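You operate a simulated robot arm through the tools that you are given. There is no shell and no other tool. Be economical: measure what you need, move in short steps, check, and stop when the job is done.

You are at the controls of a simulated two-armed robot. One attempt, no reset.

## Task
Put two of the white bottles from the desk fifty-six on the shelf under desk sixty-two. Then put the teal mug on the bench twenty-nine away on the desk fifty-six. Then fetch the blue book marked "plus" from the bench fifty-seven and set it on the shelf under bench twenty-seven. The order counts. Set down upright: white bottle, teal mug.

Only the result counts: the job must be done as asked and must still hold three seconds after the hand-in. Knocking over, shifting, dropping, spilling or breaking anything else fails it.

## Robot
Two 6-joint arms with two-finger parallel grippers on one trunk, on a base that drives. Base frame: it is fixed to the floor where the robot stands at the start and does not move with it; the origin is under the middle of the robot, x ahead of it, y to its left, z up. Readings come in cm, degrees, newtons and seconds.
The left shoulder is at the start at [6, 18.7, 85.1], the right one opposite. With the tool pointing down near the work surface each hand reaches from about 24 to 62 cm from the robot's upright axis, wherever it stands, measured 20 degrees to its own side. Places, roughly: blue book [-275, 400, 75]; desk fifty-six [120, 30, 80]; shelf under bench twenty-seven [-270, -30, 30]; shelf under desk sixty-two [150, -80, 30]; teal mug [-100, 300, 75]. Payload 1.57 kg a hand.
The TCP of each hand is the grasp point between the finger pads, 3 cm short of the fingertips. In the tool frame z runs along the fingers and y along their closing line. The gripper opens to 11 cm. The fingers are 2.4 cm wide and 1.2 cm thick; the gripper's body (4.8 by 11.2 cm) begins 7.8 cm behind the TCP.
Orientation is that of the tool frame in the base frame, as a unit quaternion [x, y, z, w]. With the fingers straight down and closing along the base's y, the tool's x points along the base's -x, its y along +y and its z along -z.

## Interface
- The arms move only by the tool step_arm. It takes "left_deltas", "right_deltas" or both (then of equal length, played together; a hand with none holds still); each is a list of rows, each a list of 3 entries, a list of its own where there are three numbers: the shift along the base's x, y, z in cm, then the turn, a rotation vector about the base's x, y, z in degrees, then the opening in per cent of the stroke, from 0 (shut) to 100 (fully open). In form: [[[dx, dy, dz], [rx, ry, rz], gripper], ...]. A call has 1 to 20 rows; each row shifts and turns the commanded pose from where the row before left it. A row lasts 0.2 s, in which the tool goes at most 5 cm and 8.6 degrees; a call with a longer step from one row to the next is refused whole, and so is a gripper value outside its range. Where a pose cannot be reached the arm comes as near as it can. A force on the tool above 40 N (or 10 N above the force at the start of the call, whichever is more), or a blocked arm, ends the call early, and 0.2 s more pass. Each finger travels about 15.3 cm/s and halts on what it meets, pressing with about 43 N; the grip force reading is that of the motor and also rises with nothing between the fingers. The clock runs only during rows and for 0.2 s after the last one: add rows that do not move to give the fingers time. It gives the time, the measured TCP pose, the force on the tool (base axes), the opening and the grip force at its end, in the units of the frame above (readings bear some noise), with the torque about the TCP (base axes, N m) and any sound that the robot's microphone picked up.
- Cameras (640 x 400 px; columns grow to the right, rows downward): "scene" is now at [1.68, -0.4, 141.57]; the picture's right is [-0.02, -1.00, 0.00], its down [-0.63, 0.01, -0.78] and it looks along [0.78, -0.01, -0.63] (base axes); focal length 294 px, centre (320, 200). "left" rides on the left gripper at [7, -1.6, -14.1] in its tool frame; the picture's right is [0.23, 0.97, 0.00], its down [-0.86, 0.20, -0.48] and it looks along [-0.47, 0.11, 0.88] (tool axes); focal length 222 px, centre (320, 200). "right" rides on the right gripper at [7, 1.6, -14.1] in its tool frame; the picture's right is [-0.23, 0.97, 0.00], its down [-0.86, -0.20, -0.48] and it looks along [-0.47, -0.11, 0.88] (tool axes); focal length 222 px, centre (320, 200). There is no depth. A picture from a camera that has moved, and an enlarged one, comes with that camera's place and axes in the base frame and with its lens. The place of the scene camera against the robot may be out by one fixed shift of up to 1.8 cm in any direction.
- camera(camera): a new picture of that camera. No time passes.
- raise_lower(by): slides the trunk up (or, below 0, down) by that many cm; the arms and the scene camera ride with it, the base frame stays. It gives what a move gives, with no picture.
- drive_base(legs): drives the robot by 1 to 6 legs, each [ahead, left, turn to the left] in cm, cm and degrees, along the robot's own axes; the way and the turn of a leg run together, so that a leg with both is an arc; at most 150 cm and 180 degrees a leg. The arms and the cameras ride along, it lands a little off, and it stops where it bumps. It gives what a move gives.
- pan_tilt(pan, tilt): turns the head with the scene camera to pan (to the left, within 86 degrees either way) and tilt (down, from -29 to 69), counted from straight ahead of the robot. It gives what a move gives.
- inspect(camera, box): a new picture of the part [left, top, right, bottom] of that camera's present view, enlarged. No time passes.
- sign_off(): hands the job in; it is judged then, once.

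Go step by step. Nothing tells you exact positions but the pictures and the camera data: compare them with the known pose of the tool, close in by small moves and look again before you grip or let go. The budget is 165 turns and 130 pictures, counting those below and the enlarged ones. Unless the task says otherwise, let go and move clear before handing in, and close with one line.

The tools are called after "Call:" as a command line: name --argument value ..., lists and objects as JSON in quotes. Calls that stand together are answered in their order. step_arm: Moves the arms, as the interface text tells. Its arguments: {"type":"object","properties":{"left_deltas":{"type":"array","items":{"type":"array"}},"right_deltas":{"type":"array","items":{"type":"array"}}},"required":[]} The other tools are called the same way: raise_lower (by) slides the trunk up or down; drive_base (legs) drives the base; pan_tilt (pan, tilt) turns the head that bears the scene camera; camera (camera) takes a picture; inspect (camera, box) takes an enlarged picture of a part of a camera's view; sign_off () hands the job in.

At the start:

```text
time: 0.0
left_tcp_pos: [37.61, 15.37, 100.3]
left_tool_rot: [0.0, 1.0, 0.0, 0.0]
left_ft_force: [0.3, 0.8, 0.2]
left_ft_torque: [-0.03, 0.01, 0.03]
left_width: 11.02
left_grip_force: 0.1
right_tcp_pos: [36.88, -16.93, 104.61]
right_tool_rot: [0.0, 1.0, 0.0, 0.0]
right_ft_force: [-0.5, 0.2, 0.6]
right_ft_torque: [0.01, 0.02, 0.0]
right_width: 11.02
right_grip_force: 0.0
trunk travel left (down, up): [-47.5, 51.5]
robot x, y, heading: [0.32, 0.25, 0.1]
head pan, tilt: [-0.9, 39.0]
```

scene: 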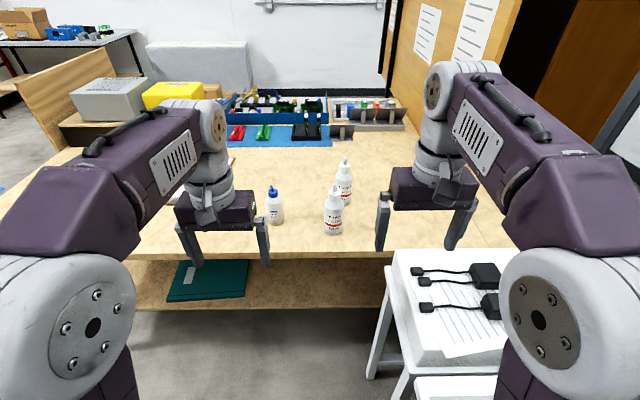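
right: 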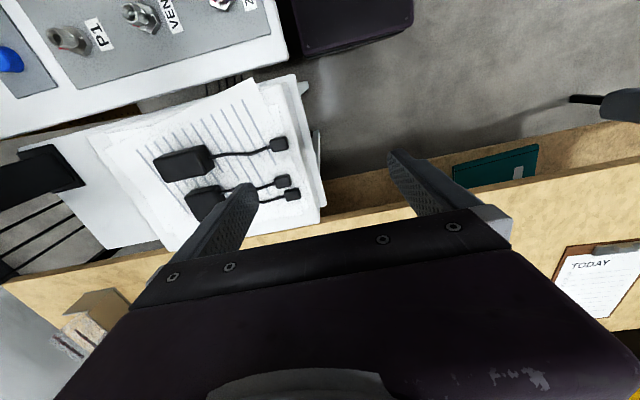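
left: 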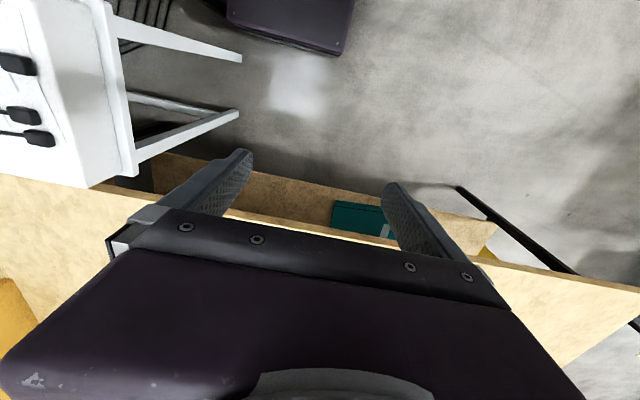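

I see a desk ahead with three small bottles, and a white-topped stool to the right. I'll inspect the bottles and look around for the desks' labels.

Call:
inspect --camera "scene" --box '[160, 90, 420, 310]'

Call:
pan_tilt --pan -50 --tilt 35

```text
1.82 times, centred on (290, 200) of scene
camera zoom: at [1.68, -0.4, 141.57], right [-0.02, -1.0, 0.0], down [-0.63, 0.01, -0.78], along [0.78, -0.01, -0.63], focal length 535 px, centre (374, 200)
```

zoom: 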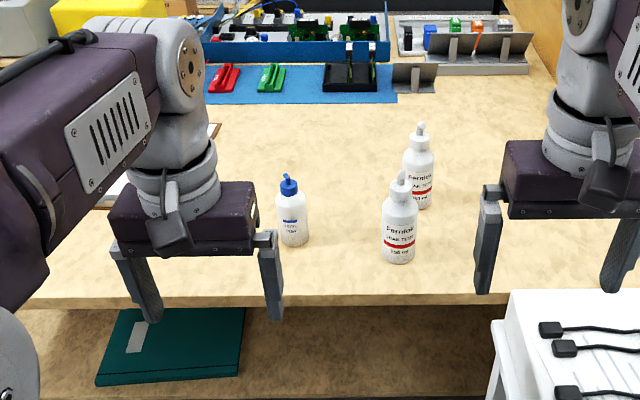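

```text
time: 1.2
left_tcp_pos: [37.7, 15.37, 100.32]
left_tool_rot: [0.0, 1.0, 0.0, 0.001]
left_ft_force: [-0.7, -0.6, 0.9]
left_ft_torque: [0.02, -0.04, 0.02]
left_width: 10.98
left_grip_force: 0.0
right_tcp_pos: [36.91, -16.83, 104.69]
right_tool_rot: [0.0, 1.0, 0.0, 0.0]
right_ft_force: [0.2, 0.4, 0.1]
right_ft_torque: [-0.02, 0.01, -0.02]
right_width: 11.02
right_grip_force: 0.1
trunk travel left (down, up): [-47.5, 51.5]
robot x, y, heading: [0.15, 0.39, -0.2]
head pan, tilt: [-50.0, 35.0]
```

The two all-white "Fernlo..." bottles are the targets; the blue-capped one I leave. Now looking at the right side for desk 62.

Call:
camera --camera "scene"

```text
125 pictures are left
camera scene: at [-1.22, -6.98, 142.17], right [-0.77, -0.64, 0.0], down [-0.37, 0.44, -0.82], along [0.53, -0.63, -0.57], focal length 294 px, centre (320, 200)
```

scene: 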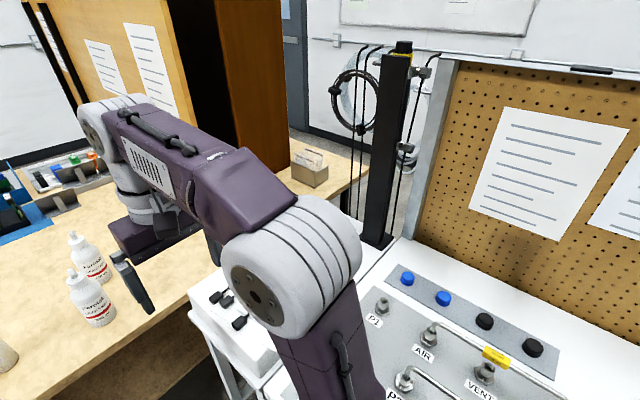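

Desk tops seem joined; I need to find number labels. I'll keep panning.

Call:
pan_tilt --pan -25 --tilt 20

Call:
camera --camera "scene"

Call:
pan_tilt --pan -80 --tilt 30

Call:
camera --camera "scene"

Call:
pan_tilt --pan 40 --tilt 20

Call:
camera --camera "scene"

Call:
pan_tilt --pan 80 --tilt 20

Call:
camera --camera "scene"

```text
time: 2.1
left_tcp_pos: [37.71, 15.36, 100.23]
left_tool_rot: [0.0, 1.0, 0.0, 0.0]
left_ft_force: [-0.4, 0.3, 0.6]
left_ft_torque: [0.02, -0.02, 0.02]
left_width: 10.98
left_grip_force: 0.1
right_tcp_pos: [37.09, -16.84, 104.82]
right_tool_rot: [0.001, 1.0, 0.0, 0.0]
right_ft_force: [-0.3, 0.2, 0.6]
right_ft_torque: [-0.02, 0.0, 0.01]
right_width: 10.99
right_grip_force: 0.0
trunk travel left (down, up): [-47.5, 51.5]
robot x, y, heading: [0.11, 0.11, -0.1]
head pan, tilt: [-25.0, 20.0]
```

```text
124 pictures are left
camera scene: at [1.55, -4.18, 144.55], right [-0.42, -0.91, 0.0], down [-0.31, 0.14, -0.94], along [0.85, -0.4, -0.34], focal length 294 px, centre (320, 200)
```

scene: 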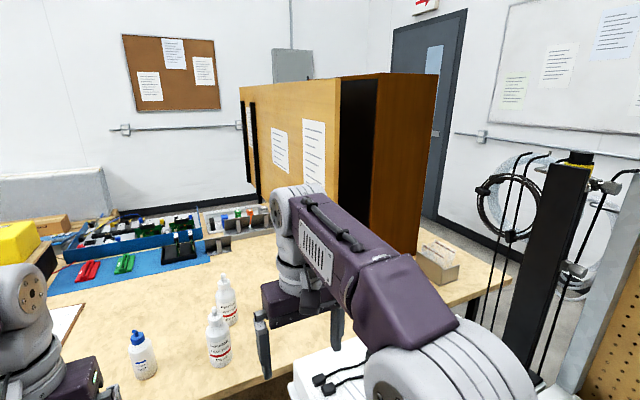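

```text
time: 3.3
left_tcp_pos: [37.59, 15.34, 100.32]
left_tool_rot: [0.0, 1.0, 0.0, 0.0]
left_ft_force: [0.4, 0.2, -0.1]
left_ft_torque: [-0.01, 0.02, -0.01]
left_width: 11.02
left_grip_force: 0.1
right_tcp_pos: [36.98, -16.93, 104.66]
right_tool_rot: [0.0, 1.0, 0.0, 0.0]
right_ft_force: [-0.5, 0.2, 0.0]
right_ft_torque: [0.0, -0.02, -0.01]
right_width: 11.0
right_grip_force: 0.1
trunk travel left (down, up): [-47.5, 51.5]
robot x, y, heading: [-0.15, -0.25, 0.1]
head pan, tilt: [-80.0, 30.0]
```

```text
123 pictures are left
camera scene: at [-5.31, -9.14, 142.96], right [-0.98, -0.17, 0.0], down [-0.09, 0.49, -0.87], along [0.15, -0.85, -0.5], focal length 294 px, centre (320, 200)
```

scene: 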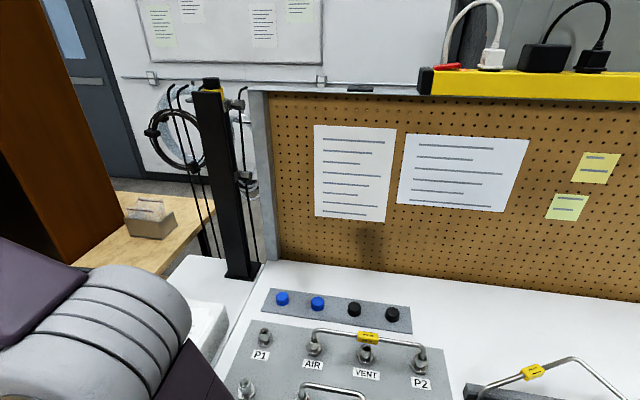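

```text
time: 5.3
left_tcp_pos: [37.58, 15.28, 100.36]
left_tool_rot: [0.0, 1.0, -0.001, 0.0]
left_ft_force: [-0.1, -0.4, 0.4]
left_ft_torque: [-0.02, -0.01, 0.03]
left_width: 11.0
left_grip_force: 0.0
right_tcp_pos: [37.02, -16.9, 104.68]
right_tool_rot: [0.0, 1.0, -0.001, 0.0]
right_ft_force: [-0.5, 0.2, 0.1]
right_ft_torque: [0.01, -0.03, -0.01]
right_width: 11.0
right_grip_force: 0.1
trunk travel left (down, up): [-47.5, 51.5]
robot x, y, heading: [0.22, 0.18, 0.1]
head pan, tilt: [40.0, 20.0]
```

```text
122 pictures are left
camera scene: at [0.25, 5.75, 144.55], right [0.64, -0.77, 0.0], down [-0.26, -0.22, -0.94], along [0.72, 0.6, -0.34], focal length 294 px, centre (320, 200)
```

scene: 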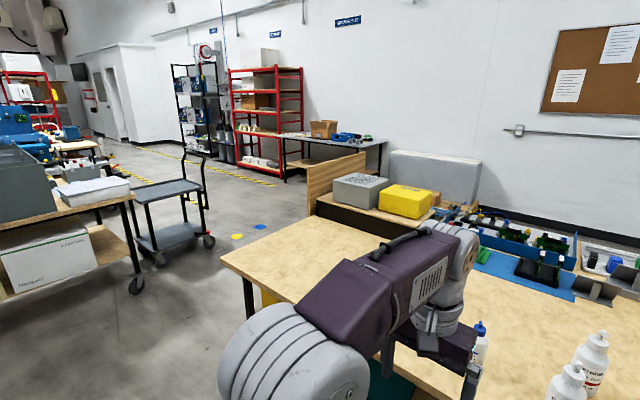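

```text
time: 6.4
left_tcp_pos: [37.6, 15.36, 100.23]
left_tool_rot: [-0.001, 1.0, -0.001, 0.0]
left_ft_force: [0.4, -0.2, 0.1]
left_ft_torque: [-0.01, 0.02, 0.01]
left_width: 11.0
left_grip_force: 0.1
right_tcp_pos: [36.97, -16.95, 104.67]
right_tool_rot: [-0.001, 1.0, -0.002, 0.0]
right_ft_force: [-0.5, -0.7, -0.4]
right_ft_torque: [0.01, 0.03, -0.04]
right_width: 10.98
right_grip_force: 0.1
trunk travel left (down, up): [-47.5, 51.5]
robot x, y, heading: [0.17, 0.08, 0.1]
head pan, tilt: [80.0, 20.0]
```

```text
121 pictures are left
camera scene: at [-5.26, 8.95, 144.55], right [0.98, -0.17, 0.0], down [-0.06, -0.34, -0.94], along [0.16, 0.93, -0.34], focal length 294 px, centre (320, 200)
```

scene: 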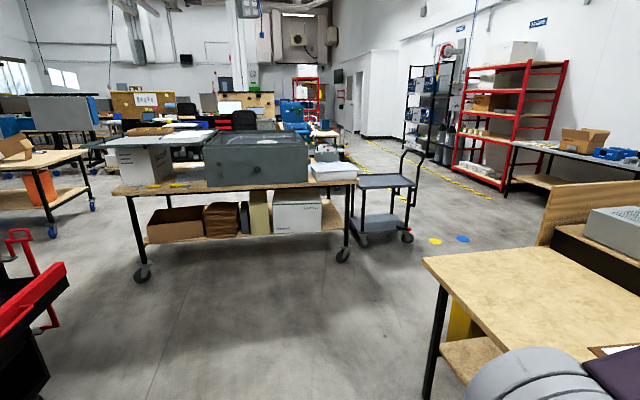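

Now look closer at the desk for a seam near its right half, and the shelf beneath it.

Call:
pan_tilt --pan -20 --tilt 50

Call:
camera --camera "scene"

Call:
inspect --camera "right" --box '[0, 0, 640, 400]'

```text
time: 8.1
left_tcp_pos: [37.68, 15.27, 100.32]
left_tool_rot: [0.0, 1.0, -0.001, 0.0]
left_ft_force: [-0.6, 0.1, 0.5]
left_ft_torque: [0.03, -0.02, 0.0]
left_width: 11.01
left_grip_force: 0.1
right_tcp_pos: [36.85, -16.9, 104.66]
right_tool_rot: [0.0, 1.0, -0.001, -0.001]
right_ft_force: [0.5, 0.2, 0.4]
right_ft_torque: [0.02, 0.01, -0.04]
right_width: 11.04
right_grip_force: 0.1
trunk travel left (down, up): [-47.5, 51.5]
robot x, y, heading: [0.09, 0.15, 0.1]
head pan, tilt: [-20.0, 50.0]
```

```text
120 pictures are left
camera scene: at [0.35, -2.85, 140.0], right [-0.34, -0.94, 0.0], down [-0.72, 0.26, -0.64], along [0.6, -0.22, -0.77], focal length 294 px, centre (320, 200)
```

scene: 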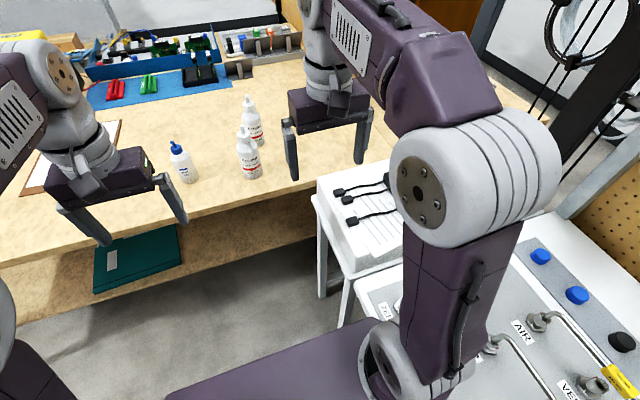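

```text
1.00 times, centred on (320, 200) of right (not enlarged: the box is as wide or as high as the picture)
camera zoom: at [29.97, -15.23, 118.92], right [0.23, 0.97, 0.0], down [0.86, -0.2, 0.48], along [0.47, -0.11, -0.88], focal length 222 px, centre (320, 200)
```

zoom: 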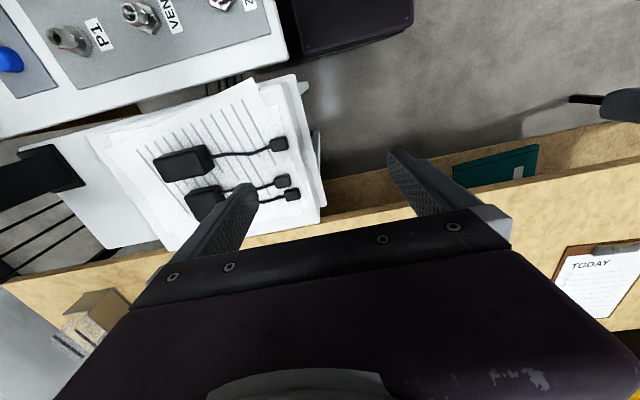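

A seam at y≈-52 splits the top: desk 56 on the left, desk 62 on the right (y -52…-114). I'll raise the trunk for an overview of the approach.

Call:
raise_lower --by 50

Call:
pan_tilt --pan -40 --tilt 40

Call:
camera --camera "scene"

Call:
pan_tilt --pan 0 --tilt 30

Call:
camera --camera "scene"

Call:
pan_tilt --pan -80 --tilt 50

Call:
camera --camera "scene"

```text
refused: 50 is not a number from -40 to 40
```

```text
time: 9.0
left_tcp_pos: [37.67, 15.42, 100.19]
left_tool_rot: [0.0, 1.0, -0.001, -0.001]
left_ft_force: [0.1, -0.4, 0.1]
left_ft_torque: [-0.02, 0.0, 0.03]
left_width: 11.0
left_grip_force: 0.0
right_tcp_pos: [36.94, -16.87, 104.83]
right_tool_rot: [0.001, 1.0, 0.0, -0.001]
right_ft_force: [-0.2, -0.7, -0.2]
right_ft_torque: [-0.04, -0.02, 0.02]
right_width: 11.0
right_grip_force: 0.0
trunk travel left (down, up): [-47.5, 51.5]
robot x, y, heading: [-0.36, -0.22, 0.2]
head pan, tilt: [-40.0, 40.0]
```

```text
118 pictures are left
camera scene: at [-0.37, -5.67, 141.41], right [-0.64, -0.77, 0.0], down [-0.49, 0.41, -0.77], along [0.59, -0.49, -0.64], focal length 294 px, centre (320, 200)
```

scene: 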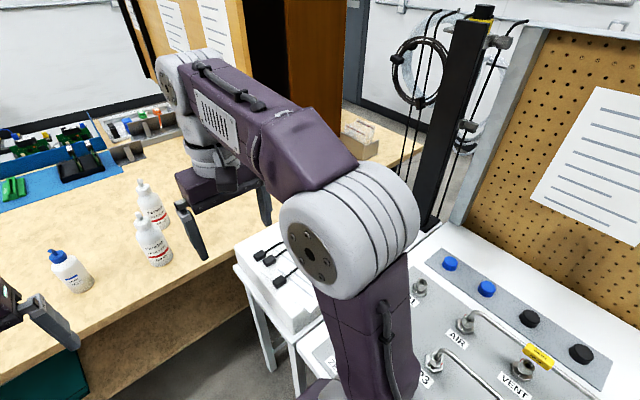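

```text
time: 10.0
left_tcp_pos: [37.53, 15.44, 100.29]
left_tool_rot: [0.0, 1.0, -0.001, 0.001]
left_ft_force: [0.0, 0.2, 0.3]
left_ft_torque: [-0.02, 0.01, 0.01]
left_width: 10.98
left_grip_force: 0.1
right_tcp_pos: [36.93, -16.92, 104.85]
right_tool_rot: [0.001, 1.0, -0.001, 0.0]
right_ft_force: [0.2, -0.2, 0.4]
right_ft_torque: [0.04, 0.0, -0.02]
right_width: 11.01
right_grip_force: 0.1
trunk travel left (down, up): [-47.5, 51.5]
robot x, y, heading: [-0.31, -0.45, 0.1]
head pan, tilt: [0.0, 30.0]
```

```text
117 pictures are left
camera scene: at [2.16, -0.22, 142.94], right [0.0, -1.0, 0.0], down [-0.5, 0.0, -0.87], along [0.87, 0.0, -0.5], focal length 294 px, centre (320, 200)
```

scene: 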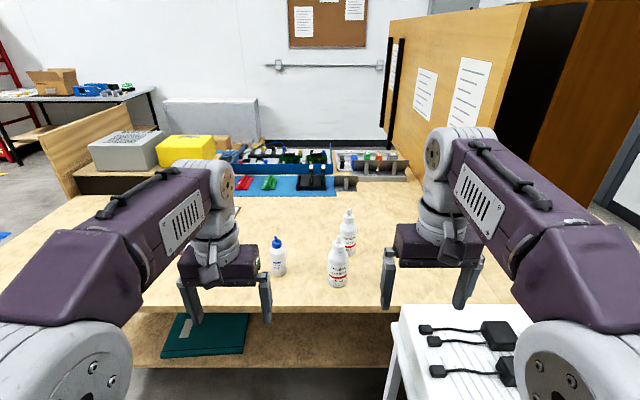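

```text
time: 11.6
left_tcp_pos: [37.62, 15.34, 100.33]
left_tool_rot: [0.0, 1.0, -0.001, 0.0]
left_ft_force: [0.3, 0.6, -0.3]
left_ft_torque: [0.0, 0.02, 0.01]
left_width: 10.99
left_grip_force: 0.0
right_tcp_pos: [36.88, -16.9, 104.8]
right_tool_rot: [0.0, 1.0, 0.0, 0.0]
right_ft_force: [-0.2, 0.5, -0.2]
right_ft_torque: [-0.01, 0.01, -0.02]
right_width: 10.99
right_grip_force: 0.0
trunk travel left (down, up): [-47.5, 51.5]
robot x, y, heading: [0.29, 0.26, -0.2]
head pan, tilt: [-80.0, 50.0]
```

```text
116 pictures are left
camera scene: at [-5.54, -7.79, 140.0], right [-0.98, -0.17, 0.0], down [-0.13, 0.75, -0.64], along [0.11, -0.63, -0.77], focal length 294 px, centre (320, 200)
```

scene: 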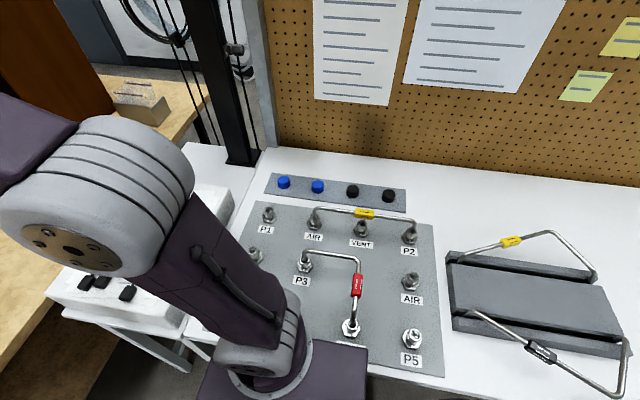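

Call:
raise_lower --by 40

Call:
pan_tilt --pan -30 --tilt 35

Call:
camera --camera "scene"

Call:
pan_tilt --pan -55 --tilt 55

Call:
camera --camera "scene"

```text
time: 15.4
left_tcp_pos: [37.7, 15.31, 139.98]
left_tool_rot: [0.0, 1.0, 0.0, -0.001]
left_ft_force: [-0.1, -1.0, -0.1]
left_ft_torque: [-0.04, -0.02, -0.02]
left_width: 11.0
left_grip_force: 0.2
right_tcp_pos: [37.0, -17.04, 144.27]
right_tool_rot: [0.0, 1.0, -0.001, 0.0]
right_ft_force: [0.3, -0.2, 0.4]
right_ft_torque: [0.01, -0.04, -0.02]
right_width: 11.0
right_grip_force: 0.0
trunk travel left (down, up): [-87.5, 11.5]
robot x, y, heading: [0.04, -0.42, 0.0]
head pan, tilt: [-80.0, 50.0]
```

```text
time: 16.6
left_tcp_pos: [37.68, 15.39, 139.82]
left_tool_rot: [0.0, 1.0, 0.001, 0.0]
left_ft_force: [0.1, 0.2, -0.4]
left_ft_torque: [-0.02, 0.01, -0.02]
left_width: 11.02
left_grip_force: 0.0
right_tcp_pos: [36.91, -16.96, 144.28]
right_tool_rot: [-0.001, 1.0, 0.0, 0.0]
right_ft_force: [0.0, 0.3, -0.3]
right_ft_torque: [0.01, 0.0, 0.02]
right_width: 11.02
right_grip_force: 0.1
trunk travel left (down, up): [-87.5, 11.5]
robot x, y, heading: [-0.25, 0.16, -0.0]
head pan, tilt: [-30.0, 35.0]
```

```text
115 pictures are left
camera scene: at [0.73, -4.73, 181.77], right [-0.5, -0.87, 0.0], down [-0.5, 0.29, -0.82], along [0.71, -0.41, -0.57], focal length 294 px, centre (320, 200)
```

scene: 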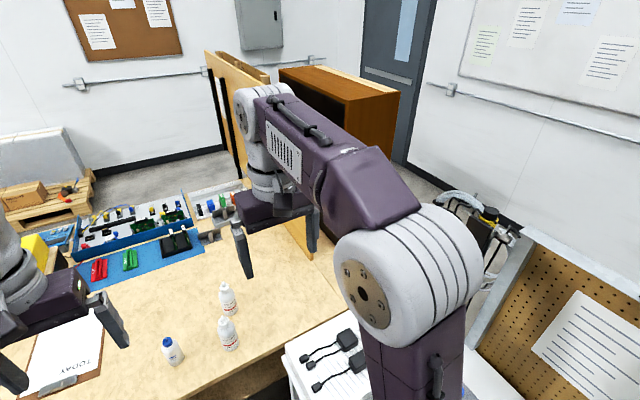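

```text
time: 17.5
left_tcp_pos: [37.52, 15.29, 139.8]
left_tool_rot: [-0.001, 1.0, 0.0, 0.0]
left_ft_force: [-0.1, 1.1, -0.2]
left_ft_torque: [-0.03, -0.05, 0.04]
left_width: 10.99
left_grip_force: 0.1
right_tcp_pos: [36.96, -16.92, 144.41]
right_tool_rot: [-0.001, 1.0, 0.0, 0.0]
right_ft_force: [-0.1, 0.2, -0.1]
right_ft_torque: [0.01, 0.03, -0.01]
right_width: 11.0
right_grip_force: 0.0
trunk travel left (down, up): [-87.5, 11.5]
robot x, y, heading: [0.11, 0.31, 0.1]
head pan, tilt: [-55.0, 55.0]
```

```text
114 pictures are left
camera scene: at [-2.74, -6.21, 178.95], right [-0.82, -0.57, 0.0], down [-0.47, 0.67, -0.57], along [0.33, -0.47, -0.82], focal length 294 px, centre (320, 200)
```

scene: 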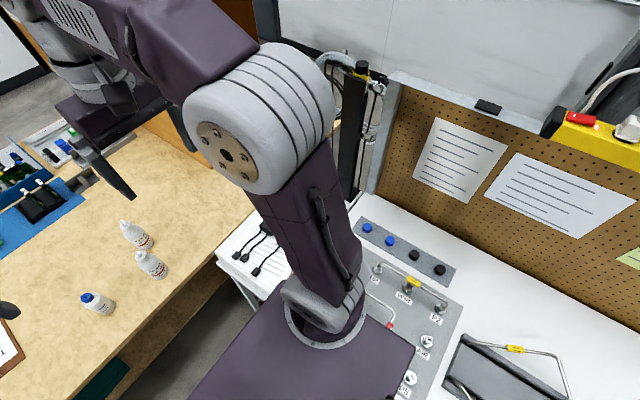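

I'll turn the robot left in place to see what's behind before planning a route.

Call:
drive_base --legs '[[0, 0, 110]]'

Call:
pan_tilt --pan 0 --tilt 25

Call:
camera --camera "scene"

Call:
pan_tilt --pan 70 --tilt 25

Call:
camera --camera "scene"

```text
time: 19.9
left_tcp_pos: [22.18, 33.93, 139.96]
left_tool_rot: [-0.271, 0.963, 0.002, 0.0]
left_ft_force: [0.3, -0.6, -1.0]
left_ft_torque: [-0.01, 0.0, 0.01]
left_width: 11.02
left_grip_force: 0.0
right_tcp_pos: [38.31, 6.02, 144.26]
right_tool_rot: [-0.271, 0.962, 0.001, -0.002]
right_ft_force: [-0.6, -0.5, -0.4]
right_ft_torque: [0.0, -0.01, 0.0]
right_width: 10.98
right_grip_force: 0.0
trunk travel left (down, up): [-87.5, 11.5]
robot x, y, heading: [-2.5, 1.48, 31.6]
head pan, tilt: [-55.0, 55.0]
stopped in leg 1: the robot was blocked; the commanded pose is now the measured one
```

```text
time: 21.1
left_tcp_pos: [21.99, 34.03, 139.91]
left_tool_rot: [-0.273, 0.962, 0.002, 0.0]
left_ft_force: [0.7, 0.0, -0.2]
left_ft_torque: [-0.03, 0.02, -0.02]
left_width: 11.02
left_grip_force: 0.1
right_tcp_pos: [38.39, 6.06, 144.33]
right_tool_rot: [-0.273, 0.962, 0.001, -0.002]
right_ft_force: [-0.1, 0.2, -0.6]
right_ft_torque: [0.02, 0.02, -0.02]
right_width: 11.02
right_grip_force: 0.1
trunk travel left (down, up): [-87.5, 11.5]
robot x, y, heading: [-2.22, 1.67, 31.3]
head pan, tilt: [0.0, 25.0]
```

```text
113 pictures are left
camera scene: at [-0.31, 3.0, 183.34], right [0.52, -0.85, 0.0], down [-0.36, -0.22, -0.91], along [0.77, 0.47, -0.42], focal length 294 px, centre (320, 200)
```

scene: 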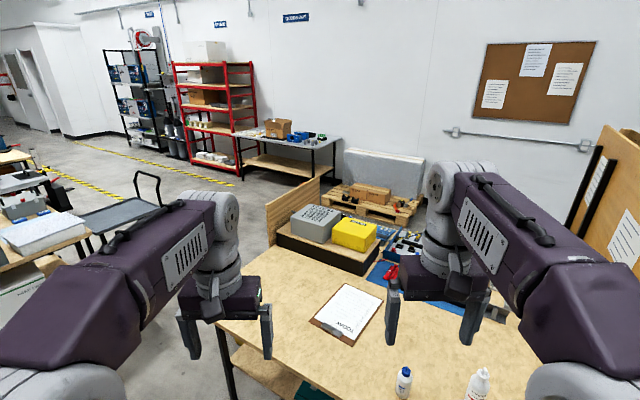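

```text
time: 22.5
left_tcp_pos: [22.02, 34.03, 139.93]
left_tool_rot: [-0.272, 0.962, 0.003, -0.001]
left_ft_force: [-0.4, 0.2, 0.3]
left_ft_torque: [0.01, -0.03, -0.02]
left_width: 11.01
left_grip_force: 0.0
right_tcp_pos: [38.31, 6.14, 144.29]
right_tool_rot: [-0.272, 0.962, 0.001, 0.0]
right_ft_force: [0.2, -0.7, -0.2]
right_ft_torque: [0.0, 0.0, 0.02]
right_width: 11.01
right_grip_force: 0.0
trunk travel left (down, up): [-87.5, 11.5]
robot x, y, heading: [-2.08, 1.8, 31.4]
head pan, tilt: [70.0, 25.0]
```

```text
112 pictures are left
camera scene: at [-10.12, 7.32, 183.34], right [0.98, 0.2, 0.0], down [0.08, -0.41, -0.91], along [-0.18, 0.89, -0.42], focal length 294 px, centre (320, 200)
```

scene: 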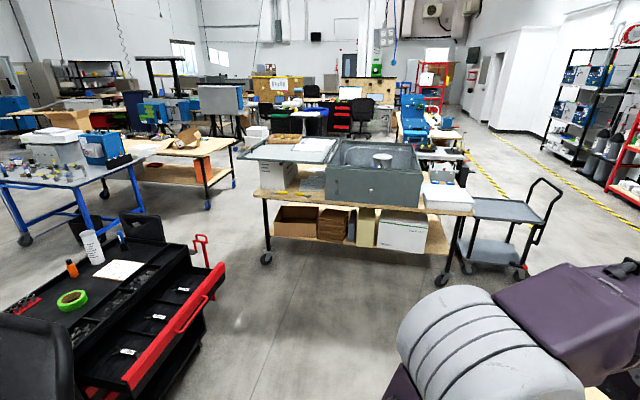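

The base rubbed something while turning. I'll turn back to heading ~0, shift left away from the bench, then turn.

Call:
drive_base --legs '[[0, 0, -31], [0, 50, 0]]'

Call:
pan_tilt --pan -60 --tilt 50

Call:
camera --camera "scene"

```text
time: 27.0
left_tcp_pos: [34.66, 66.58, 140.06]
left_tool_rot: [-0.006, 1.0, 0.002, 0.0]
left_ft_force: [0.5, -0.3, 0.1]
left_ft_torque: [0.03, -0.01, 0.04]
left_width: 11.02
left_grip_force: 0.1
right_tcp_pos: [34.4, 34.38, 144.29]
right_tool_rot: [-0.007, 1.0, 0.002, 0.0]
right_ft_force: [-0.4, -0.8, 0.9]
right_ft_torque: [0.0, 0.01, -0.01]
right_width: 10.99
right_grip_force: 0.1
trunk travel left (down, up): [-87.5, 11.5]
robot x, y, heading: [-2.8, 51.37, 0.7]
head pan, tilt: [70.0, 25.0]
```

```text
time: 29.1
left_tcp_pos: [34.68, 66.85, 139.93]
left_tool_rot: [-0.006, 1.0, 0.002, 0.0]
left_ft_force: [0.3, 0.2, 0.3]
left_ft_torque: [-0.01, -0.05, 0.04]
left_width: 10.99
left_grip_force: 0.1
right_tcp_pos: [34.59, 34.57, 144.24]
right_tool_rot: [-0.007, 1.0, 0.002, 0.0]
right_ft_force: [0.0, 0.0, -0.5]
right_ft_torque: [0.02, 0.0, 0.01]
right_width: 11.03
right_grip_force: 0.0
trunk travel left (down, up): [-87.5, 11.5]
robot x, y, heading: [-2.55, 51.3, 0.8]
head pan, tilt: [-60.0, 50.0]
```

```text
111 pictures are left
camera scene: at [-5.57, 44.46, 179.6], right [-0.86, -0.51, 0.0], down [-0.39, 0.66, -0.64], along [0.33, -0.55, -0.77], focal length 294 px, centre (320, 200)
```

scene: 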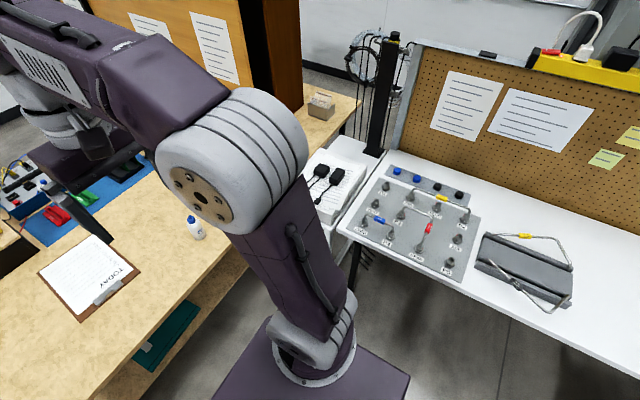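

Bench P1 sits right alongside (front edge y≈-20), so desk 62 is blocked from the front by the white stool. I'll go round the left of desk 56 to look at the far side.

Call:
drive_base --legs '[[0, 115, 0], [60, 0, 0]]'

Call:
pan_tilt --pan -30 --tilt 30

Call:
camera --camera "scene"

Call:
pan_tilt --pan 80 --tilt 35

Call:
camera --camera "scene"

```text
time: 37.9
left_tcp_pos: [89.3, 185.89, 139.95]
left_tool_rot: [-0.023, 1.0, 0.002, 0.001]
left_ft_force: [0.5, 1.0, 0.3]
left_ft_torque: [-0.03, -0.01, -0.02]
left_width: 11.01
left_grip_force: 0.1
right_tcp_pos: [90.11, 153.72, 144.27]
right_tool_rot: [-0.023, 1.0, 0.002, 0.001]
right_ft_force: [0.0, -0.3, 0.2]
right_ft_torque: [0.03, 0.01, 0.0]
right_width: 11.0
right_grip_force: 0.0
trunk travel left (down, up): [-87.5, 11.5]
robot x, y, heading: [52.68, 168.91, 2.5]
head pan, tilt: [-60.0, 50.0]
```

```text
time: 38.9
left_tcp_pos: [89.44, 185.88, 139.89]
left_tool_rot: [-0.023, 1.0, 0.002, 0.0]
left_ft_force: [-0.8, 0.3, -0.2]
left_ft_torque: [0.01, -0.01, -0.01]
left_width: 10.99
left_grip_force: 0.2
right_tcp_pos: [90.36, 153.66, 144.2]
right_tool_rot: [-0.022, 1.0, 0.002, 0.0]
right_ft_force: [-0.4, 0.1, 0.2]
right_ft_torque: [0.0, 0.03, 0.03]
right_width: 10.98
right_grip_force: 0.0
trunk travel left (down, up): [-87.5, 11.5]
robot x, y, heading: [52.3, 169.47, 2.8]
head pan, tilt: [-30.0, 30.0]
```

```text
110 pictures are left
camera scene: at [53.82, 164.63, 182.54], right [-0.46, -0.89, 0.0], down [-0.44, 0.23, -0.87], along [0.77, -0.4, -0.5], focal length 294 px, centre (320, 200)
```

scene: 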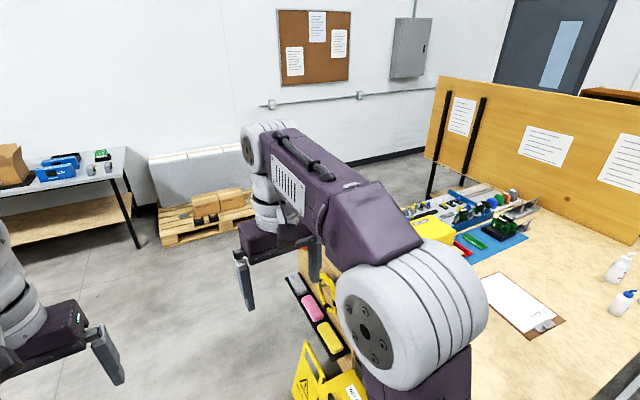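

```text
time: 40.8
left_tcp_pos: [89.52, 185.93, 139.99]
left_tool_rot: [-0.022, 1.0, 0.002, 0.0]
left_ft_force: [-0.6, 0.1, -0.4]
left_ft_torque: [0.03, 0.02, -0.01]
left_width: 11.02
left_grip_force: 0.2
right_tcp_pos: [90.26, 153.7, 144.31]
right_tool_rot: [-0.024, 1.0, 0.001, 0.0]
right_ft_force: [0.6, -0.1, 0.9]
right_ft_torque: [-0.02, -0.01, 0.03]
right_width: 11.02
right_grip_force: 0.2
trunk travel left (down, up): [-87.5, 11.5]
robot x, y, heading: [52.79, 169.68, 2.6]
head pan, tilt: [80.0, 35.0]
```

```text
109 pictures are left
camera scene: at [46.89, 177.53, 181.77], right [0.99, -0.13, 0.0], down [-0.07, -0.57, -0.82], along [0.11, 0.81, -0.57], focal length 294 px, centre (320, 200)
```

scene: 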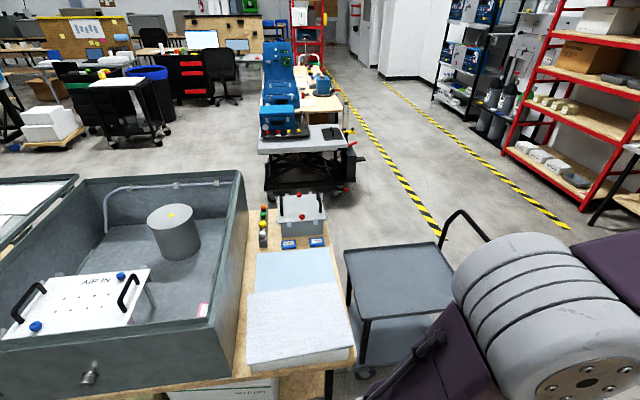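

The partition stands behind the right half. I'll advance along the aisle and look behind the desk.

Call:
drive_base --legs '[[0, 15, 0], [100, 0, 0]]'

Call:
pan_tilt --pan -55 --tilt 30

Call:
camera --camera "scene"

```text
time: 47.0
left_tcp_pos: [189.55, 207.31, 140.03]
left_tool_rot: [-0.031, 1.0, 0.002, 0.001]
left_ft_force: [-0.1, 0.0, -0.9]
left_ft_torque: [-0.02, -0.03, -0.02]
left_width: 11.0
left_grip_force: 0.1
right_tcp_pos: [190.97, 175.0, 144.24]
right_tool_rot: [-0.032, 0.999, 0.002, 0.0]
right_ft_force: [-0.2, 0.0, 0.0]
right_ft_torque: [0.0, -0.02, 0.02]
right_width: 10.99
right_grip_force: 0.0
trunk travel left (down, up): [-87.5, 11.5]
robot x, y, heading: [153.05, 190.08, 3.7]
head pan, tilt: [80.0, 35.0]
```

```text
time: 49.1
left_tcp_pos: [189.64, 207.25, 140.01]
left_tool_rot: [-0.032, 1.0, 0.001, 0.0]
left_ft_force: [0.1, -0.7, 0.3]
left_ft_torque: [-0.03, 0.0, 0.0]
left_width: 11.03
left_grip_force: 0.1
right_tcp_pos: [191.19, 174.99, 144.33]
right_tool_rot: [-0.032, 0.999, 0.002, 0.0]
right_ft_force: [-0.7, -0.3, -0.1]
right_ft_torque: [-0.04, 0.01, -0.04]
right_width: 11.01
right_grip_force: 0.2
trunk travel left (down, up): [-87.5, 11.5]
robot x, y, heading: [153.23, 190.09, 3.5]
head pan, tilt: [-55.0, 30.0]
```

```text
108 pictures are left
camera scene: at [151.95, 182.33, 182.55], right [-0.78, -0.62, 0.0], down [-0.31, 0.39, -0.87], along [0.54, -0.68, -0.5], focal length 294 px, centre (320, 200)
```

scene: 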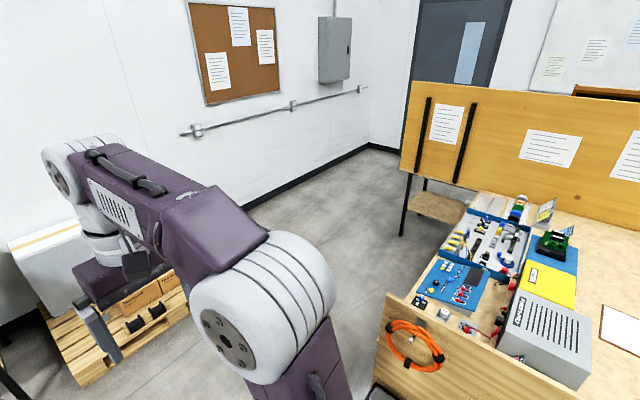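

Desk 62 is behind the partition, running to x≈230 with its shelf visible at the far end – reachable from the back. I'll return to pick the bottles, one per hand.

Call:
drive_base --legs '[[0, 0, -3.5], [-100, 0, 0], [-57, 0, 0], [0, -150, 0], [0, -26, 0]]'

Call:
raise_lower --by -40

Call:
pan_tilt --pan -5 --tilt 45

Call:
camera --camera "scene"

```text
time: 66.1
left_tcp_pos: [33.73, 26.04, 139.98]
left_tool_rot: [0.014, 1.0, 0.001, 0.0]
left_ft_force: [1.0, 0.2, -0.3]
left_ft_torque: [0.0, -0.02, 0.02]
left_width: 11.01
left_grip_force: 0.0
right_tcp_pos: [32.11, -6.19, 144.38]
right_tool_rot: [0.014, 1.0, -0.001, 0.0]
right_ft_force: [-0.2, 0.1, -0.5]
right_ft_torque: [-0.01, 0.0, 0.03]
right_width: 11.0
right_grip_force: 0.2
trunk travel left (down, up): [-87.5, 11.5]
robot x, y, heading: [-4.21, 11.72, -1.4]
head pan, tilt: [-55.0, 30.0]
```

```text
time: 70.0
left_tcp_pos: [33.62, 25.68, 100.03]
left_tool_rot: [0.014, 1.0, 0.002, 0.0]
left_ft_force: [0.3, -0.3, -0.4]
left_ft_torque: [0.0, 0.0, 0.03]
left_width: 11.02
left_grip_force: 0.1
right_tcp_pos: [32.03, -6.46, 104.3]
right_tool_rot: [0.013, 1.0, 0.002, -0.001]
right_ft_force: [1.2, 0.7, 0.4]
right_ft_torque: [-0.01, -0.02, -0.02]
right_width: 11.02
right_grip_force: 0.1
trunk travel left (down, up): [-47.5, 51.5]
robot x, y, heading: [-4.4, 11.74, -1.6]
head pan, tilt: [-55.0, 30.0]
```

```text
time: 71.2
left_tcp_pos: [33.69, 25.69, 100.02]
left_tool_rot: [0.014, 1.0, 0.002, -0.001]
left_ft_force: [0.8, 0.4, -0.7]
left_ft_torque: [0.0, -0.01, 0.01]
left_width: 11.01
left_grip_force: 0.0
right_tcp_pos: [32.14, -6.67, 104.22]
right_tool_rot: [0.014, 1.0, 0.003, 0.001]
right_ft_force: [-0.5, -0.7, -0.1]
right_ft_torque: [0.0, -0.03, -0.01]
right_width: 10.99
right_grip_force: 0.0
trunk travel left (down, up): [-47.5, 51.5]
robot x, y, heading: [-4.64, 11.65, -1.6]
head pan, tilt: [-5.0, 45.0]
```

```text
107 pictures are left
camera scene: at [-3.13, 10.79, 140.29], right [-0.12, -0.99, 0.0], down [-0.7, 0.08, -0.71], along [0.7, -0.08, -0.71], focal length 294 px, centre (320, 200)
```

scene: 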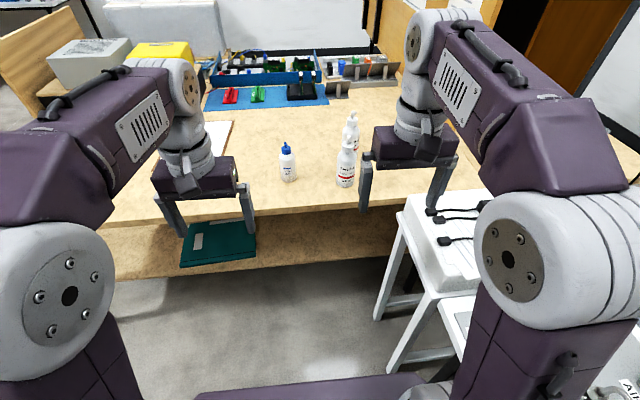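

Both white bottles are at about (61,-4) and (76,-9). I'll move the base to around (8,0) heading 0.

Call:
drive_base --legs '[[0, 0, 1.6], [12, 0, 0], [0, -11, 0]]'

Call:
pan_tilt --pan -5 --tilt 45

Call:
inspect --camera "scene" --box '[200, 100, 520, 300]'

```text
time: 73.5
left_tcp_pos: [45.14, 15.47, 100.07]
left_tool_rot: [0.001, 1.0, 0.003, 0.001]
left_ft_force: [-1.0, 0.6, 0.7]
left_ft_torque: [-0.01, 0.03, 0.0]
left_width: 11.01
left_grip_force: 0.1
right_tcp_pos: [44.29, -16.68, 104.3]
right_tool_rot: [0.001, 1.0, 0.001, 0.0]
right_ft_force: [-0.3, -1.3, -0.8]
right_ft_torque: [0.02, -0.02, 0.01]
right_width: 10.99
right_grip_force: 0.1
trunk travel left (down, up): [-47.5, 51.5]
robot x, y, heading: [7.66, 0.66, -0.0]
head pan, tilt: [-5.0, 45.0]
```

```text
time: 74.1
left_tcp_pos: [45.19, 15.61, 100.02]
left_tool_rot: [0.001, 1.0, 0.002, 0.0]
left_ft_force: [0.0, 0.1, -0.6]
left_ft_torque: [0.02, -0.02, -0.02]
left_width: 10.99
left_grip_force: 0.0
right_tcp_pos: [44.45, -16.7, 104.36]
right_tool_rot: [0.001, 1.0, 0.003, 0.0]
right_ft_force: [0.9, 0.0, 0.5]
right_ft_torque: [-0.01, -0.01, 0.02]
right_width: 11.0
right_grip_force: 0.0
trunk travel left (down, up): [-47.5, 51.5]
robot x, y, heading: [7.38, 0.95, -0.4]
head pan, tilt: [-5.0, 45.0]
```

```text
2.00 times, centred on (360, 200) of scene
camera zoom: at [8.77, -0.15, 140.29], right [-0.09, -1.0, 0.0], down [-0.7, 0.06, -0.71], along [0.7, -0.06, -0.71], focal length 588 px, centre (240, 200)
```

zoom: 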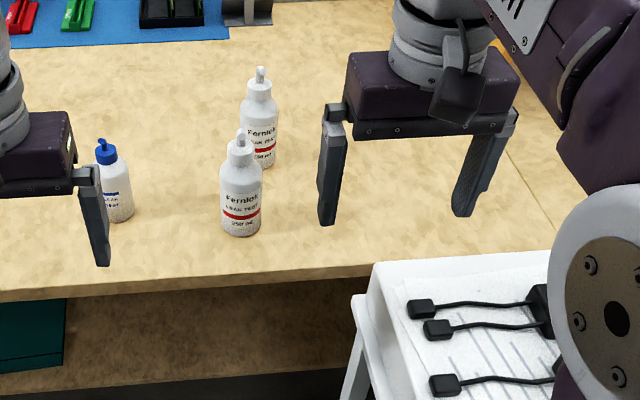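

Desk top is at z≈80; bottles at about (62.7,-4.5) and (75.8,-9). I'll pitch the left hand 45° forward and move the right arm out to the side.

Call:
step_arm --left_deltas '[[[0, 0, 1], [0, -7.5, 0], 100], [[0, 0, 1], [0, -7.5, 0], 100], [[0, 0, 1], [0, -7.5, 0], 100], [[0, 0, 1], [0, -7.5, 0], 100], [[0, 0, 1], [0, -7.5, 0], 100], [[0, 0, 0], [0, -7.5, 0], 100]]' --right_deltas '[[[-1, -3, 1], [0, 0, 0], 100], [[-1, -3, 1], [0, 0, 0], 100], [[-1, -3, 1], [0, 0, 0], 100], [[-1, -3, 1], [0, 0, 0], 100], [[0, -3, 1], [0, 0, 0], 100], [[0, -3, 1], [0, 0, 0], 100]]'

Call:
camera --camera "left"

```text
time: 75.5
left_tcp_pos: [49.84, 14.33, 105.13]
left_tool_rot: [0.0, 0.924, 0.003, 0.383]
left_ft_force: [0.0, 0.1, -0.1]
left_ft_torque: [0.0, 0.0, 0.04]
left_width: 11.01
left_grip_force: 0.1
left hand out of reach, approached as far as the arm can: row 5, 6
right_tcp_pos: [40.38, -34.81, 110.31]
right_tool_rot: [0.001, 1.0, 0.003, 0.0]
right_ft_force: [-0.1, -0.4, -0.1]
right_ft_torque: [0.02, 0.01, 0.01]
right_width: 10.98
right_grip_force: 0.1
trunk travel left (down, up): [-47.5, 51.5]
robot x, y, heading: [7.43, 0.98, -0.2]
head pan, tilt: [-5.0, 45.0]
```

```text
105 pictures are left
camera left: at [34.95, 12.52, 110.25], right [-0.16, 0.97, -0.16], down [0.27, 0.19, 0.94], along [0.95, 0.11, -0.29], focal length 222 px, centre (320, 200)
```

left: 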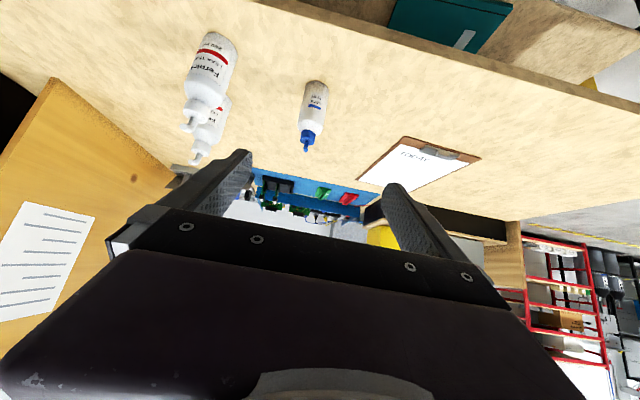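

Blue-capped and white bottles are visible in the left view. Moving the left hand in front of the front bottle, then check.

Call:
step_arm --left_deltas '[[[0.4, -3.8, -1], [0, 0, 0], 100], [[0.4, -3.8, -1], [0, 0, 0], 100], [[0.4, -3.8, -1], [0, 0, 0], 100], [[0.4, -3.8, -1], [0, 0, 0], 100], [[0.4, -3.8, -1], [0, 0, 0], 100], [[0, 0, 0], [0, 0, 0], 100]]'

Call:
camera --camera "left"

Call:
inspect --camera "scene" --box '[200, 100, 520, 300]'

```text
time: 76.9
left_tcp_pos: [51.7, -4.66, 100.24]
left_tool_rot: [0.0, 0.923, 0.001, 0.384]
left_ft_force: [-0.2, -0.6, -0.8]
left_ft_torque: [-0.02, -0.04, -0.02]
left_width: 10.99
left_grip_force: 0.0
right_tcp_pos: [40.42, -34.67, 110.4]
right_tool_rot: [0.0, 1.0, 0.001, 0.0]
right_ft_force: [-0.1, -0.4, -0.3]
right_ft_torque: [-0.02, -0.02, 0.0]
right_width: 11.01
right_grip_force: 0.0
trunk travel left (down, up): [-47.5, 51.5]
robot x, y, heading: [7.76, 0.93, -0.0]
head pan, tilt: [-5.0, 45.0]
```

```text
104 pictures are left
camera left: at [36.74, -6.38, 105.38], right [-0.16, 0.97, -0.16], down [0.27, 0.2, 0.94], along [0.95, 0.11, -0.29], focal length 222 px, centre (320, 200)
```

left: 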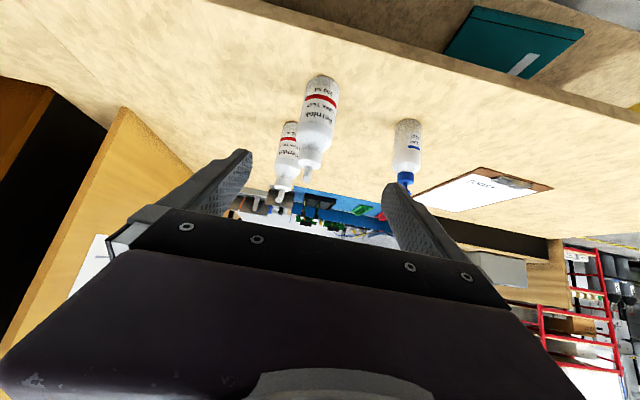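

```text
2.00 times, centred on (360, 200) of scene
camera zoom: at [8.74, -0.06, 140.29], right [-0.09, -1.0, 0.0], down [-0.7, 0.06, -0.71], along [0.7, -0.06, -0.71], focal length 588 px, centre (240, 200)
```

zoom: 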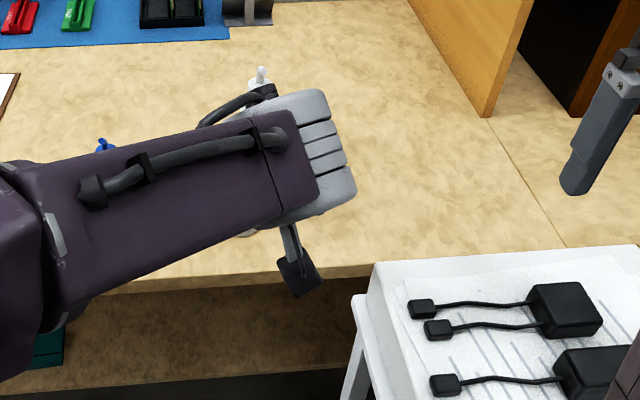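

Left camera puts the front bottle at about (62.4,-5.8). Lowering in front of it.

Call:
step_arm --left_deltas '[[[0, -0.3, -3.3], [0, 0, 0], 100], [[0, -0.3, -3.3], [0, 0, 0], 100], [[0, -0.3, -3.3], [0, 0, 0], 100], [[0, -0.2, -3.2], [0, 0, 0], 100], [[0, 0, 0], [0, 0, 0], 100]]'

Call:
camera --camera "left"

```text
time: 78.1
left_tcp_pos: [51.87, -5.52, 86.81]
left_tool_rot: [0.001, 0.924, 0.002, 0.383]
left_ft_force: [0.7, 0.2, -0.8]
left_ft_torque: [-0.01, 0.02, -0.02]
left_width: 11.0
left_grip_force: 0.2
right_tcp_pos: [40.38, -34.73, 110.35]
right_tool_rot: [0.002, 1.0, 0.002, 0.0]
right_ft_force: [0.1, -0.2, -0.8]
right_ft_torque: [0.02, 0.0, -0.02]
right_width: 11.02
right_grip_force: 0.1
trunk travel left (down, up): [-47.5, 51.5]
robot x, y, heading: [7.58, 0.66, -0.3]
head pan, tilt: [-5.0, 45.0]
```

```text
102 pictures are left
camera left: at [36.81, -7.38, 91.96], right [-0.16, 0.97, -0.16], down [0.27, 0.2, 0.94], along [0.95, 0.11, -0.29], focal length 222 px, centre (320, 200)
```

left: 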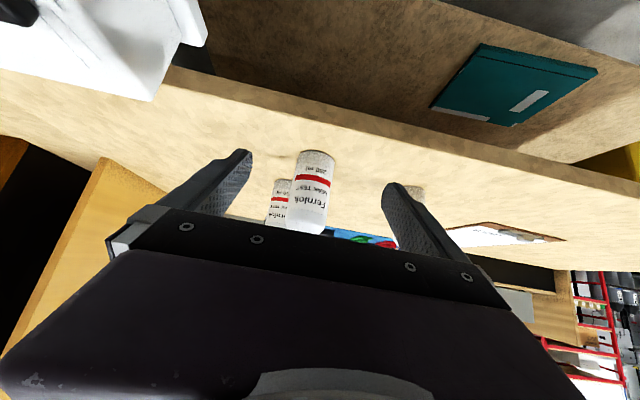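

Aligned (bottle y≈-6, x≈62.3). Advance and grip.

Call:
step_arm --left_deltas '[[[3.5, -0.2, 0], [0, 0, 0], 100], [[3.5, -0.2, 0], [0, 0, 0], 100], [[3.3, -0.1, 0], [0, 0, 0], 100], [[0, 0, 0], [0, 0, 0], 100], [[0, 0, 0], [0, 0, 0], 60]]'

Call:
camera --camera "left"

```text
time: 79.3
left_tcp_pos: [62.05, -6.09, 87.08]
left_tool_rot: [0.001, 0.923, 0.001, 0.384]
left_ft_force: [0.2, -0.3, -0.9]
left_ft_torque: [0.01, 0.02, -0.02]
left_width: 6.58
left_grip_force: 0.0
right_tcp_pos: [40.39, -34.72, 110.33]
right_tool_rot: [0.0, 1.0, 0.002, 0.0]
right_ft_force: [-0.8, 0.3, 0.1]
right_ft_torque: [0.03, 0.02, 0.01]
right_width: 11.0
right_grip_force: 0.1
trunk travel left (down, up): [-47.5, 51.5]
robot x, y, heading: [7.48, 0.76, -0.2]
head pan, tilt: [-5.0, 45.0]
```

```text
101 pictures are left
camera left: at [47.15, -7.91, 92.12], right [-0.16, 0.97, -0.16], down [0.27, 0.2, 0.94], along [0.95, 0.11, -0.29], focal length 222 px, centre (320, 200)
```

left: 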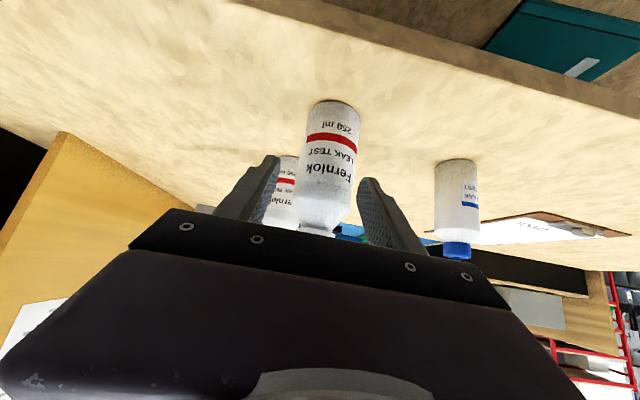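

Call:
step_arm --left_deltas '[[[1.3, 0.2, 0], [0, 0, 0], 60], [[0, 0, 0], [0, 0, 0], 45], [[0, 0, 0], [0, 0, 0], 30], [[0, 0, 0], [0, 0, 0], 30], [[0, 0, 0], [0, 0, 0], 30]]'

Call:
camera --camera "left"

```text
time: 80.5
left_tcp_pos: [63.39, -6.01, 87.07]
left_tool_rot: [0.0, 0.924, 0.002, 0.382]
left_ft_force: [-0.1, -0.3, -0.1]
left_ft_torque: [0.0, 0.02, -0.02]
left_width: 3.36
left_grip_force: 0.3
right_tcp_pos: [40.33, -34.68, 110.34]
right_tool_rot: [0.001, 1.0, 0.002, 0.0]
right_ft_force: [-0.6, -0.4, -0.1]
right_ft_torque: [-0.02, 0.0, 0.02]
right_width: 10.99
right_grip_force: 0.0
trunk travel left (down, up): [-47.5, 51.5]
robot x, y, heading: [7.46, 0.78, -0.2]
head pan, tilt: [-5.0, 45.0]
```

```text
100 pictures are left
camera left: at [48.38, -7.78, 92.2], right [-0.16, 0.97, -0.16], down [0.27, 0.2, 0.94], along [0.95, 0.11, -0.29], focal length 222 px, centre (320, 200)
```

left: 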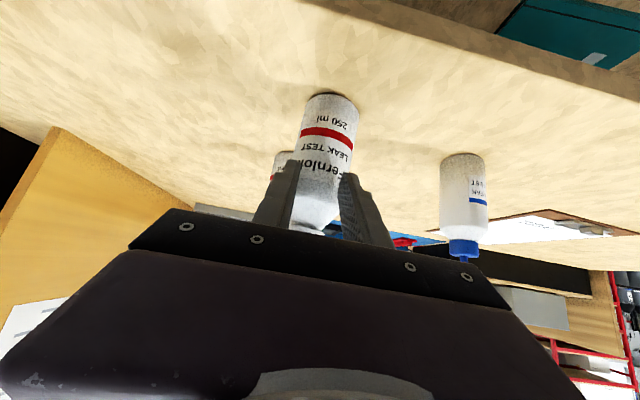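

Fingers closed in front of the bottle: the desk is really at z≈77.7 and the bottle centre x≈67. Reopen, advance, look.

Call:
step_arm --left_deltas '[[[0, 0, 0], [0, 0, 0], 60], [[0, 0, 0], [0, 0, 0], 85], [[0, 0, -1], [0, 0, 0], 85], [[1.8, 0, -0.5], [0, 0, 0], 85], [[1.8, 0, -0.5], [0, 0, 0], 85], [[0, 0, 0], [0, 0, 0], 85]]'

Call:
camera --camera "left"

```text
time: 81.9
left_tcp_pos: [66.95, -6.1, 85.09]
left_tool_rot: [0.001, 0.924, 0.001, 0.383]
left_ft_force: [0.2, -0.1, -0.9]
left_ft_torque: [0.04, -0.02, 0.01]
left_width: 9.33
left_grip_force: 0.1
right_tcp_pos: [40.42, -34.67, 110.3]
right_tool_rot: [0.001, 1.0, 0.002, 0.0]
right_ft_force: [0.8, -0.1, 0.0]
right_ft_torque: [-0.01, 0.0, -0.01]
right_width: 11.02
right_grip_force: 0.2
trunk travel left (down, up): [-47.5, 51.5]
robot x, y, heading: [7.41, 1.03, -0.3]
head pan, tilt: [-5.0, 45.0]
```

```text
99 pictures are left
camera left: at [51.97, -7.81, 90.23], right [-0.16, 0.97, -0.16], down [0.27, 0.2, 0.94], along [0.95, 0.11, -0.29], focal length 222 px, centre (320, 200)
```

left: 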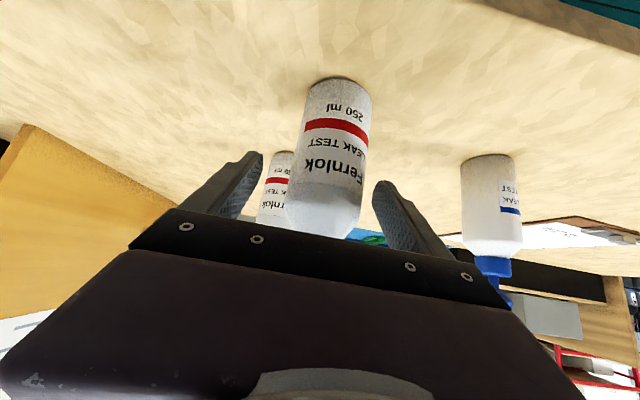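

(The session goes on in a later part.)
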